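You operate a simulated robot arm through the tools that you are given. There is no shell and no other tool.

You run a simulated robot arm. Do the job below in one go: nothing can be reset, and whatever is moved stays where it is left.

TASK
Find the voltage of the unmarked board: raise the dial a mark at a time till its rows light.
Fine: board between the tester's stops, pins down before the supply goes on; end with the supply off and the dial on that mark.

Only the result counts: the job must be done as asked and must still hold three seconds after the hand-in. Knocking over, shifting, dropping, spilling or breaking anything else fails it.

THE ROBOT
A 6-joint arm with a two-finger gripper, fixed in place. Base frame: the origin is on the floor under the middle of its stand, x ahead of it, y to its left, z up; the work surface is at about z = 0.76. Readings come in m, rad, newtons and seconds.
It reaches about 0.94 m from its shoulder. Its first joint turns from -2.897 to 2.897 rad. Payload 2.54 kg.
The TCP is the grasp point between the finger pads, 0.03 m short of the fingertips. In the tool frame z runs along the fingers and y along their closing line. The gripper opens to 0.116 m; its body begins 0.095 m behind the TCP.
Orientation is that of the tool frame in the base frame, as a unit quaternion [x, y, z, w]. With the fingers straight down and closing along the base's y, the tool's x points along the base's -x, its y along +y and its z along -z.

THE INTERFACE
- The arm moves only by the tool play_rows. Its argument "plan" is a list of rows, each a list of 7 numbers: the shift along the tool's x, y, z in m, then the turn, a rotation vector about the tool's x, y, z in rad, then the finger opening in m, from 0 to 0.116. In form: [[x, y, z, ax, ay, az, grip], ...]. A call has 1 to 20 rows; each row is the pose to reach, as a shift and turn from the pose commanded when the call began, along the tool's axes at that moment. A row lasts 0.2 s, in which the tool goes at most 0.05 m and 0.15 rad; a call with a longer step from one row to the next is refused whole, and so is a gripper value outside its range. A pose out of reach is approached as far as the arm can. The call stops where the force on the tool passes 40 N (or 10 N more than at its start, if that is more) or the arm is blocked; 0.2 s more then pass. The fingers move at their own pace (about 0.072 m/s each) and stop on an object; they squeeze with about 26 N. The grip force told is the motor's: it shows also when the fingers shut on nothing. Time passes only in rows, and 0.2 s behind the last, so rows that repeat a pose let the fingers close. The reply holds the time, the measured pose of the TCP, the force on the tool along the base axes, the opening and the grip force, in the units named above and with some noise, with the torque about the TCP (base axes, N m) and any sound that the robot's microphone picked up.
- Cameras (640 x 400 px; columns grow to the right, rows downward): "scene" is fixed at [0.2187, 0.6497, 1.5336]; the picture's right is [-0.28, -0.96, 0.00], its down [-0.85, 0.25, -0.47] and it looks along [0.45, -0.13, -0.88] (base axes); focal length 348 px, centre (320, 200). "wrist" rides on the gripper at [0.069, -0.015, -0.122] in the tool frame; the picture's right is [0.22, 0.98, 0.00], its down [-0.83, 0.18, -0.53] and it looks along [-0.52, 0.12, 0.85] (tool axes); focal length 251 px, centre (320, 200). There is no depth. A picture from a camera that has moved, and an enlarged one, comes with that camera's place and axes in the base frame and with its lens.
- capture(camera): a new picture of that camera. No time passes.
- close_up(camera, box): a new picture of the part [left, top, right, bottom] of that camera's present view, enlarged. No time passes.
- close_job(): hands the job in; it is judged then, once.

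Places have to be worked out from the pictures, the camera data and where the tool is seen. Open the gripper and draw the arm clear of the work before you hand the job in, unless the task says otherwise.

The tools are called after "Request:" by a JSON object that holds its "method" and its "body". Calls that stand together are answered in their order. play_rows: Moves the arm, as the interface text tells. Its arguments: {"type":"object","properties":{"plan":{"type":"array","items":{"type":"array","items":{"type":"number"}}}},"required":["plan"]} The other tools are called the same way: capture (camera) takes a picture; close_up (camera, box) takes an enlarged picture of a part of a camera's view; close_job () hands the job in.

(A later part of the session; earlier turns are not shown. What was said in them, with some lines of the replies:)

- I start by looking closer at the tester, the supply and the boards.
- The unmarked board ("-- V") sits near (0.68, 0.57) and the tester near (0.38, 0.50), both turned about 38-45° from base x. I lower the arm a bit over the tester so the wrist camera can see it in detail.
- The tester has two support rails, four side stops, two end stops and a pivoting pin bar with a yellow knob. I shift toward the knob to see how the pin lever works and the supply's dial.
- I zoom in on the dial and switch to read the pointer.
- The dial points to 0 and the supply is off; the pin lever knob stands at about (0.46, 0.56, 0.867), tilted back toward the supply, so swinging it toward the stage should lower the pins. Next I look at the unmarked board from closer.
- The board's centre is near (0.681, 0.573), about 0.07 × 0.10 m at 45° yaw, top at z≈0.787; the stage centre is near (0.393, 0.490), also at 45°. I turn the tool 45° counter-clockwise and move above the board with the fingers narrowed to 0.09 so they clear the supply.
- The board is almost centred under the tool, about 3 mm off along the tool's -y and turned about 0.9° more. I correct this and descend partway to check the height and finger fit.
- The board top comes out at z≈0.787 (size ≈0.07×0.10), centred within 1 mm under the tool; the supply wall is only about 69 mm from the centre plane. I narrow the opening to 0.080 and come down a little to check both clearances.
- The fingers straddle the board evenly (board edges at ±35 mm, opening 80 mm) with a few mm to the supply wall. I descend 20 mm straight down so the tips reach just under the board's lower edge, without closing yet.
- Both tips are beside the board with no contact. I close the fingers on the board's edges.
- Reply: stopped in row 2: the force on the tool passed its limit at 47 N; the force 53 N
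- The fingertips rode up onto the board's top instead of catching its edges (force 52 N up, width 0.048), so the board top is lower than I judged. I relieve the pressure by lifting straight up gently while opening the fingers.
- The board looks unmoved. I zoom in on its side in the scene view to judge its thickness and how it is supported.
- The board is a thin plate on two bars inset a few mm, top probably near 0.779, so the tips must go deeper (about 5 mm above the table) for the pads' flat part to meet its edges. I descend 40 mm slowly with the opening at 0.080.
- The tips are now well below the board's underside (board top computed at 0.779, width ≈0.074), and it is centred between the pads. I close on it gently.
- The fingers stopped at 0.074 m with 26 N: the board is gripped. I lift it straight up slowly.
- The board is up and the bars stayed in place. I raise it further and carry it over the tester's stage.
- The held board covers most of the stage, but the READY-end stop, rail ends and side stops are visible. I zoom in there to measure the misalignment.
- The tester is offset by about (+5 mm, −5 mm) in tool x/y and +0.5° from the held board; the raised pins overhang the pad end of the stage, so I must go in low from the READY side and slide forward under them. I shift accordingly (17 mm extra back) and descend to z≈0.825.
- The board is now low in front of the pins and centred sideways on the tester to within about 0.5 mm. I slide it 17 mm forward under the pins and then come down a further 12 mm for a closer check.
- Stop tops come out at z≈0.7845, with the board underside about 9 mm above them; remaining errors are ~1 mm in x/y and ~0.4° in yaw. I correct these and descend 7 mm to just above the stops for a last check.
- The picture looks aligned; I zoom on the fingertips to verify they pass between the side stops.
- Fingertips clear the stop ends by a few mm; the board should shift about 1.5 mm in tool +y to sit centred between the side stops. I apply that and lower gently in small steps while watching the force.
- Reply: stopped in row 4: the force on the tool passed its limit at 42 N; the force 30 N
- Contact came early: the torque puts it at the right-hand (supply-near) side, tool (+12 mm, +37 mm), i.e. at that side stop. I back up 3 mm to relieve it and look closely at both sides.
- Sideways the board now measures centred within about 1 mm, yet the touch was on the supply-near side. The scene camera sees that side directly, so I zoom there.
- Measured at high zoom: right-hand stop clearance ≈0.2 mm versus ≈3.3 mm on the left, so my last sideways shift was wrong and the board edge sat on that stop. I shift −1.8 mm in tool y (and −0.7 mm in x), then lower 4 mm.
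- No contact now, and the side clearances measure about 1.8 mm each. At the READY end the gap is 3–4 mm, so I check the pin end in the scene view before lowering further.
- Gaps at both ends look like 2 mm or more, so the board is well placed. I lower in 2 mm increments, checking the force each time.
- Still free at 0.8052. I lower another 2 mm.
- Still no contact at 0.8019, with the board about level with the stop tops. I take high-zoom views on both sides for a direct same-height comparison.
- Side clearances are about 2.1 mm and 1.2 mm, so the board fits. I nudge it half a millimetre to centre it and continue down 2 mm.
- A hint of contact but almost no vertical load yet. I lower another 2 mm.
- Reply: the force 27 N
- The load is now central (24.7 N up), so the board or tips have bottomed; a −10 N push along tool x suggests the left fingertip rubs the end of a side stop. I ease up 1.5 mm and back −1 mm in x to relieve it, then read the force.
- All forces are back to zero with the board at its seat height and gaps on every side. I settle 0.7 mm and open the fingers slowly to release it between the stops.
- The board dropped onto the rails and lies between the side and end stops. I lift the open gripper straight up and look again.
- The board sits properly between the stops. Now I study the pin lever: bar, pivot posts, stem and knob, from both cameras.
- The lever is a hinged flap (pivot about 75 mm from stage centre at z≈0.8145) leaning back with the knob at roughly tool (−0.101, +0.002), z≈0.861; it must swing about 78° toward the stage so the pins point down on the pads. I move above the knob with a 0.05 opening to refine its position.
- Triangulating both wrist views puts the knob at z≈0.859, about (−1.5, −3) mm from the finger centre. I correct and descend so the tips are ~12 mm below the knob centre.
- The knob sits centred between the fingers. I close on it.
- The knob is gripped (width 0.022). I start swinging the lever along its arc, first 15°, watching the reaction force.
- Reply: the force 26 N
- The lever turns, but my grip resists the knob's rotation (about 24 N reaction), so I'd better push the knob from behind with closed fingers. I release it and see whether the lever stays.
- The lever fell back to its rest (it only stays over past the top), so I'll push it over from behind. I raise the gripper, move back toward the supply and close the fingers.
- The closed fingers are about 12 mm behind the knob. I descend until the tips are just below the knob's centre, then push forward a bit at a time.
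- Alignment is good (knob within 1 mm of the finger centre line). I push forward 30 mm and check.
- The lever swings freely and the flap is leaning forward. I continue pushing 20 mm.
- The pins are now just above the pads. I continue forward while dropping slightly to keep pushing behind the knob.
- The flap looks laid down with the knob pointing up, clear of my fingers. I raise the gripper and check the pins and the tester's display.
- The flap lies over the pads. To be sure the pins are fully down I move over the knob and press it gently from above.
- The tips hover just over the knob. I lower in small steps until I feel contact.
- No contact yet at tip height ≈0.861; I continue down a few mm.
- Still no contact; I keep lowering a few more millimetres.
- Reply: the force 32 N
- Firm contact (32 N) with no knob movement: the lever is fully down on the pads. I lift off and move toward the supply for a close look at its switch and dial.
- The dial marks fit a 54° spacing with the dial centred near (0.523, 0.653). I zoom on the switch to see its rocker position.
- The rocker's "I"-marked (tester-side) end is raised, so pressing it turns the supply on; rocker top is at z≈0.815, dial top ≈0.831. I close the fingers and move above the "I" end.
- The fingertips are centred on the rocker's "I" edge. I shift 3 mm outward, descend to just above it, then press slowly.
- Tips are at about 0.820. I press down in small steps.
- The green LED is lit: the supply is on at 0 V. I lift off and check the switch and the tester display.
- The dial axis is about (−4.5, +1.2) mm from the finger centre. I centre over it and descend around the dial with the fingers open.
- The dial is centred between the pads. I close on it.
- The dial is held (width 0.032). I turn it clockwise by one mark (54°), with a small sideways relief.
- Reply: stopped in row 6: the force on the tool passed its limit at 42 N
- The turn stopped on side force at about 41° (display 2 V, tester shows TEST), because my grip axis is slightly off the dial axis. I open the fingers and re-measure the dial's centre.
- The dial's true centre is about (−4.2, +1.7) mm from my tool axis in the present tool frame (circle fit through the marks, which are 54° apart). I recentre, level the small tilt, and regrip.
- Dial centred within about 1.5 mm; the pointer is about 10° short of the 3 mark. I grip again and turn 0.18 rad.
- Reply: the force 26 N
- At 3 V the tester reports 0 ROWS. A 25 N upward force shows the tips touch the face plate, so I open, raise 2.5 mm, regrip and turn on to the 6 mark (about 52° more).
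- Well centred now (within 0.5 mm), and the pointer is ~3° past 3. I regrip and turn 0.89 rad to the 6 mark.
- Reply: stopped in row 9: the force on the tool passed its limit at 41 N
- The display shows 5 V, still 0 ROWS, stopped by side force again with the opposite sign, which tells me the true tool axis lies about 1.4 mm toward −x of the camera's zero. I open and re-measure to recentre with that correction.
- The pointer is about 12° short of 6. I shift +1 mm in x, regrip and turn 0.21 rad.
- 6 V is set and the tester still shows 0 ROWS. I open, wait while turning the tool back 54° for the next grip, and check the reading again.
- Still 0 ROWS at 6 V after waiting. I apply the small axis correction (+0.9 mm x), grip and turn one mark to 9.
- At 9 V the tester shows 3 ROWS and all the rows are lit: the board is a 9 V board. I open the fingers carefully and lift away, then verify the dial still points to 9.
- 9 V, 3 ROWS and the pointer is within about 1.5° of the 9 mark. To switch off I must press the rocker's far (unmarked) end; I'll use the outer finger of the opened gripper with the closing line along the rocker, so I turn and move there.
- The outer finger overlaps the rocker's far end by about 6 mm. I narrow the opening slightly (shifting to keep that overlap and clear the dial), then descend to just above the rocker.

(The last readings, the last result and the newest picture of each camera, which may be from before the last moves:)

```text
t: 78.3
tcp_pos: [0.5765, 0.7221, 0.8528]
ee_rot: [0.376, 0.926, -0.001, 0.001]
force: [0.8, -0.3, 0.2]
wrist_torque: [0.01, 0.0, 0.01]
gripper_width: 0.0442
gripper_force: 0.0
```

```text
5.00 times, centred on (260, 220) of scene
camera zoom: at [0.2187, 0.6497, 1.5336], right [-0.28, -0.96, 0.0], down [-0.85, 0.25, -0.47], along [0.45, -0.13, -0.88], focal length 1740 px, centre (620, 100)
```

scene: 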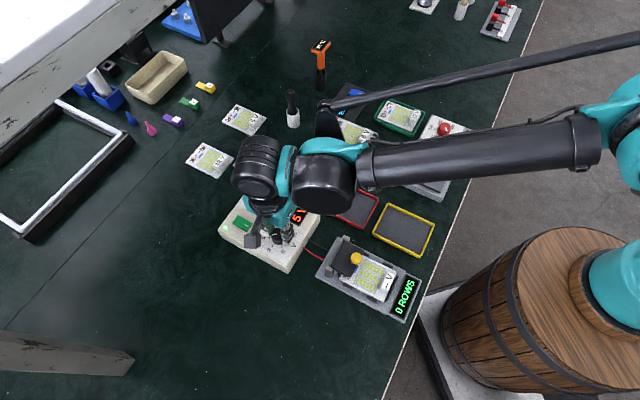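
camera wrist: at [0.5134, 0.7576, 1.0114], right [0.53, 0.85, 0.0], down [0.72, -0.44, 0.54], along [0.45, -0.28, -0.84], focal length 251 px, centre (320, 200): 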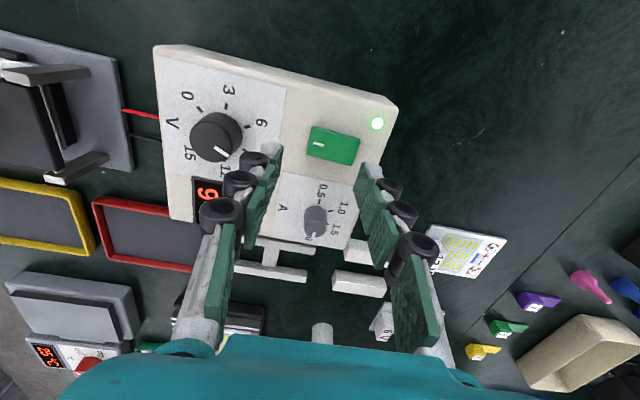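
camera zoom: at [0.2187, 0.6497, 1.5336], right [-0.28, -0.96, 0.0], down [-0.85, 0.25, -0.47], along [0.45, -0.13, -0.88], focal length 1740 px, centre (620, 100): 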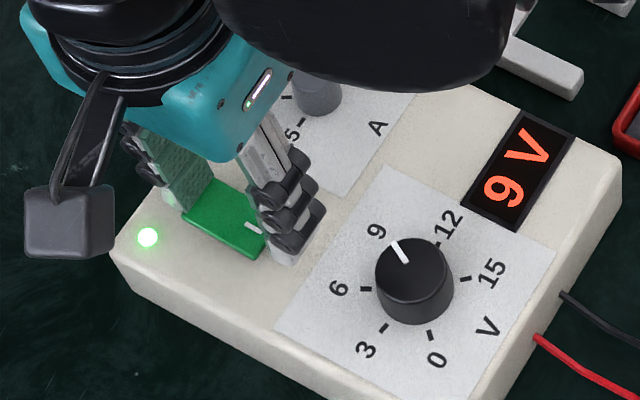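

Overlap is only ~4 mm, so I shift 3 mm inward for a surer press, then push down in small steps.

Request:
{"method": "play_rows", "body": {"plan": [[0, -0.003, 0, 0, 0, 0, 0.042], [0, -0.003, 0, 0, 0, 0, 0.042], [0, -0.003, 0.002, 0, 0, 0, 0.042], [0, -0.003, 0.004, 0, 0, 0, 0.042], [0, -0.003, 0.0055, 0, 0, 0, 0.042], [0, -0.003, 0.007, 0, 0, 0, 0.042]]}}

Request:
{"method": "close_up", "body": {"camera": "wrist", "box": [240, 60, 440, 220]}}

Request:
{"method": "close_up", "body": {"camera": "scene", "box": [210, 180, 430, 330]}}

```text
t: 79.7
tcp_pos: [0.5735, 0.7201, 0.8465]
ee_rot: [0.376, 0.927, -0.002, 0.001]
force: [0.5, 0.5, 4.6]
wrist_torque: [0.16, -0.04, 0.06]
gripper_width: 0.0432
gripper_force: 1.1
```

```text
2.50 times, centred on (340, 140) of wrist
camera zoom: at [0.5134, 0.7579, 0.9681], right [0.53, 0.85, 0.0], down [0.72, -0.44, 0.54], along [0.45, -0.28, -0.84], focal length 629 px, centre (270, 350)
```

zoom: 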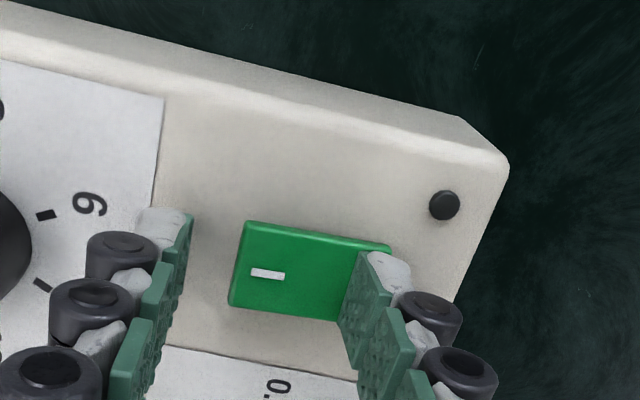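

```text
2.67 times, centred on (320, 255) of scene
camera zoom: at [0.2187, 0.6497, 1.5336], right [-0.28, -0.96, 0.0], down [-0.85, 0.25, -0.47], along [0.45, -0.13, -0.88], focal length 928 px, centre (320, 53)
```

zoom: 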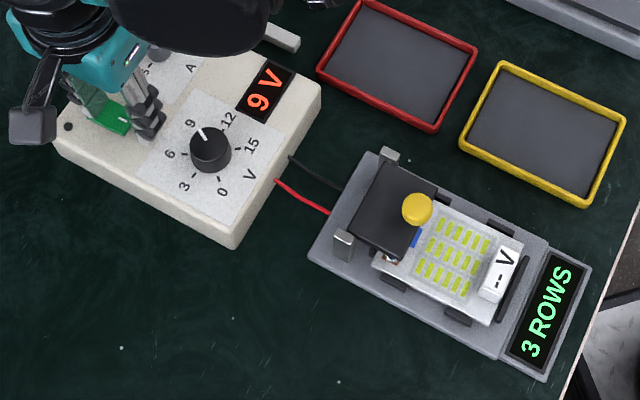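

The LED and the board's rows are off while the display still shows 9 V. I press 1 mm more to make sure the rocker is latched, then lift straight up.

Request:
{"method": "play_rows", "body": {"plan": [[0, 0, 0.001, 0, 0, 0, 0.042], [0, 0, 0.001, 0, 0, 0, 0.042], [0, 0, -0.01, 0, 0, 0, 0.042], [0, 0, -0.04, 0, 0, 0, 0.042], [0, 0, -0.08, 0, 0, 0, 0.042], [0, 0, -0.12, 0, 0, 0, 0.042], [0, 0, -0.12, 0, 0, 0, 0.042]]}}

Request:
{"method": "capture", "body": {"camera": "wrist"}}

Request:
{"method": "close_up", "body": {"camera": "wrist", "box": [180, 50, 400, 220]}}

Request:
{"method": "close_up", "body": {"camera": "scene", "box": [210, 180, 430, 330]}}

```text
t: 81.3
tcp_pos: [0.5736, 0.7199, 0.9678]
ee_rot: [0.374, 0.927, -0.001, 0.001]
force: [0.2, 0.1, 0.0]
wrist_torque: [-0.02, 0.0, 0.02]
gripper_width: 0.042
gripper_force: 0.1
```

```text
taken
camera wrist: at [0.5131, 0.758, 1.0893], right [0.53, 0.85, 0.0], down [0.72, -0.44, 0.54], along [0.45, -0.28, -0.84], focal length 251 px, centre (320, 200)
```

wrist: 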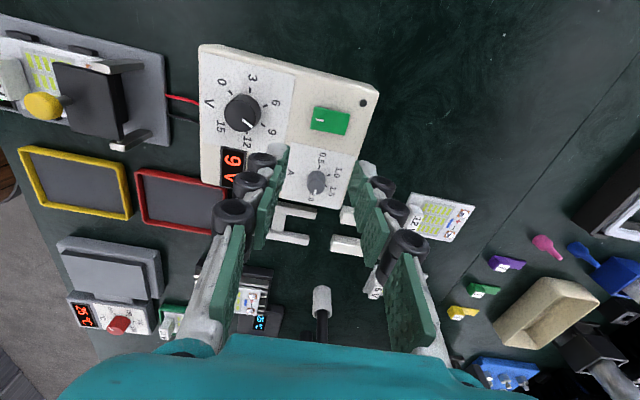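

```text
2.35 times, centred on (290, 135) of wrist
camera zoom: at [0.5131, 0.758, 1.0893], right [0.53, 0.85, 0.0], down [0.72, -0.44, 0.54], along [0.45, -0.28, -0.84], focal length 592 px, centre (391, 353)
```

zoom: 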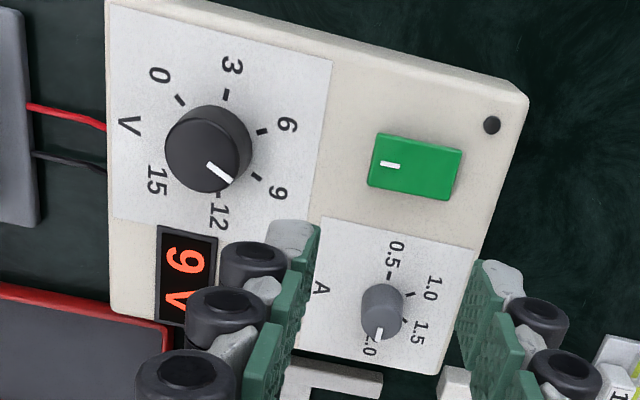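

```text
2.67 times, centred on (320, 255) of scene
camera zoom: at [0.2187, 0.6497, 1.5336], right [-0.28, -0.96, 0.0], down [-0.85, 0.25, -0.47], along [0.45, -0.13, -0.88], focal length 928 px, centre (320, 53)
```

zoom: 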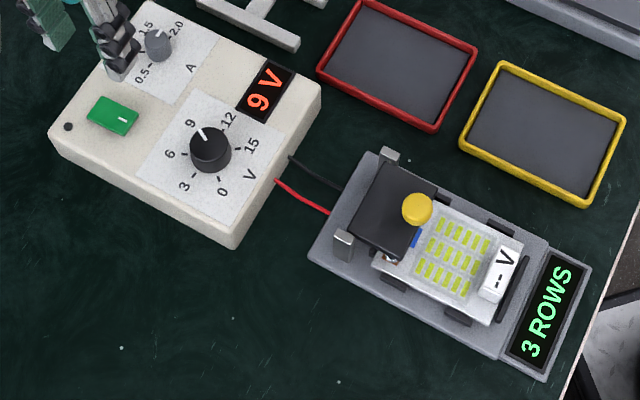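

The supply is off, display 9 V. With the scene view clear I zoom on the dial pointer and the whole setup for a final check.

Request:
{"method": "close_up", "body": {"camera": "scene", "box": [258, 210, 303, 255]}}

Request:
{"method": "capture", "body": {"camera": "scene"}}

Request:
{"method": "close_up", "body": {"camera": "wrist", "box": [195, 60, 295, 150]}}

```text
8.89 times, centred on (280, 232) of scene
camera zoom: at [0.2187, 0.6497, 1.5336], right [-0.28, -0.96, 0.0], down [-0.85, 0.25, -0.47], along [0.45, -0.13, -0.88], focal length 3094 px, centre (671, -89)
```

zoom: 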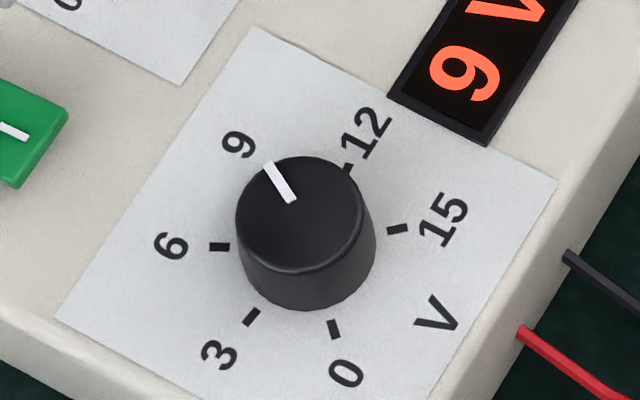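

```text
taken
```

scene: 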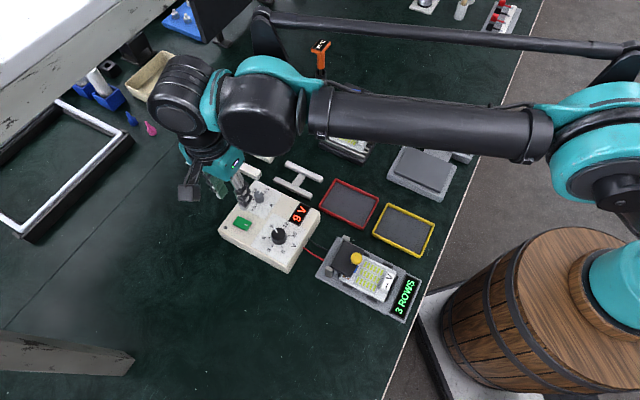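

```text
4.44 times, centred on (245, 105) of wrist
camera zoom: at [0.5131, 0.758, 1.0893], right [0.53, 0.85, 0.0], down [0.72, -0.44, 0.54], along [0.45, -0.28, -0.84], focal length 1118 px, centre (653, 622)
```

zoom: 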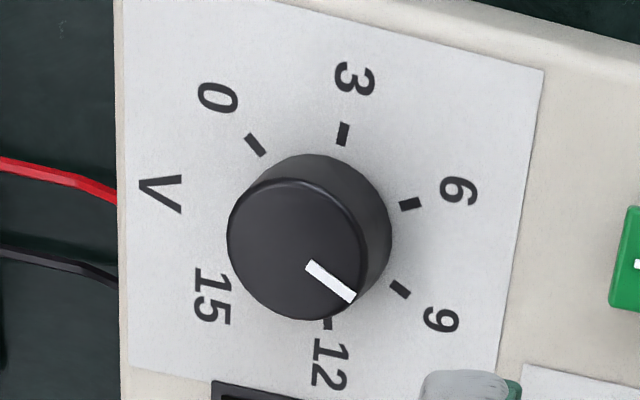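

The pointer lies on the 9 mark to within a fraction of a degree, the supply is off, the board is between the stops with the pins down. I open the gripper and draw the arm up and back, clear of the work.

Request:
{"method": "play_rows", "body": {"plan": [[0, 0, -0.04, 0, 0, 0, 0.06], [0, 0, -0.08, 0, 0, 0, 0.09], [0, 0, -0.12, 0, 0, 0, 0.116], [0, -0.03, -0.14, 0, 0, 0, 0.116], [0, -0.07, -0.15, 0, 0, 0, 0.116], [0, -0.11, -0.15, 0, 0, 0, 0.116], [0, -0.15, -0.15, 0, 0, 0, 0.116], [0, -0.19, -0.15, 0, 0, 0, 0.116], [0, -0.19, -0.15, 0, 0, 0, 0.116], [0, -0.19, -0.15, 0, 0, 0, 0.116], [0, -0.19, -0.15, 0, 0, 0, 0.116]]}}

Request:
{"method": "capture", "body": {"camera": "scene"}}

Request:
{"method": "close_up", "body": {"camera": "scene", "box": [210, 180, 430, 330]}}

Request:
{"method": "capture", "body": {"camera": "wrist"}}

```text
t: 83.7
tcp_pos: [0.4655, 0.6349, 1.1278]
ee_rot: [0.376, 0.927, -0.002, 0.001]
force: [-0.1, 0.3, 0.2]
wrist_torque: [0.02, 0.02, -0.03]
gripper_width: 0.1161
gripper_force: 0.1
out of reach, approached as far as the arm can: row 7, 8, 9, 10, 11
```

```text
taken
```

scene: 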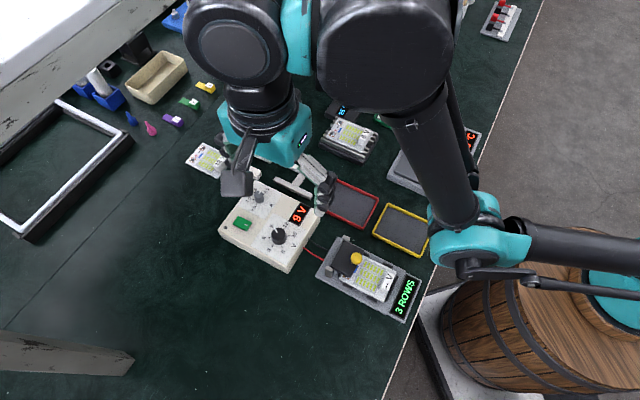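

```text
2.67 times, centred on (320, 255) of scene
camera zoom: at [0.2187, 0.6497, 1.5336], right [-0.28, -0.96, 0.0], down [-0.85, 0.25, -0.47], along [0.45, -0.13, -0.88], focal length 928 px, centre (320, 53)
```

zoom: 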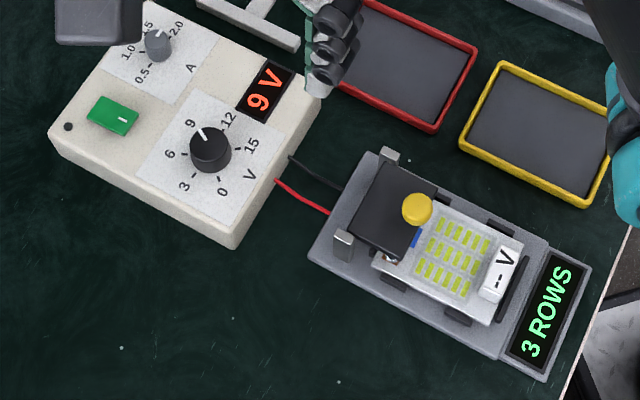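

```text
taken
camera wrist: at [0.4047, 0.6734, 1.2495], right [0.53, 0.85, 0.0], down [0.72, -0.44, 0.54], along [0.45, -0.28, -0.84], focal length 251 px, centre (320, 200)
```

wrist: 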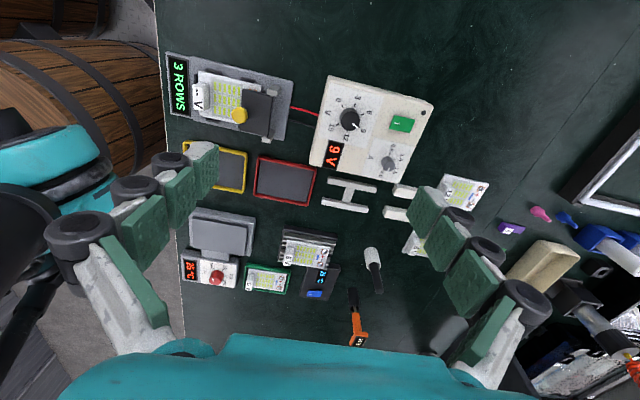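

The arm is raised well clear with the gripper open; the picture shows supply off, dial on 9, pins down on the board between the stops, and everything else untouched. I hand the job in.

Request:
{"method": "close_job", "body": {}}

```text
The job is handed in.
```

The unmarked board is a 9 V board: raising the dial one mark at a time, it showed 0 rows at 3 V and 6 V. At 9 V all three rows lit and the tester read 3 ROWS.

- **Board and pins:** I set the board between the tester's stops and swung the pins down onto its contacts before switching the supply on. The board is still there with the pins down.
- **Supply and dial:** The supply is off, with its LED dark. The dial pointer is on the 9 mark to within a fraction of a degree.
- **Arm:** The gripper is open and the arm is raised clear of the work.
- **First grasp:** The fingers slid up onto the board and pressed on its top with about 50 N. It did not appear to move, and its rows lit normally later.
- **First try at seating it:** The board or a fingertip touched one of the tester's side stops, peaking at about 42 N. I backed off and recentred. Nothing in the later pictures looks shifted or damaged.

The job is handed in; I haven't seen the judging result.
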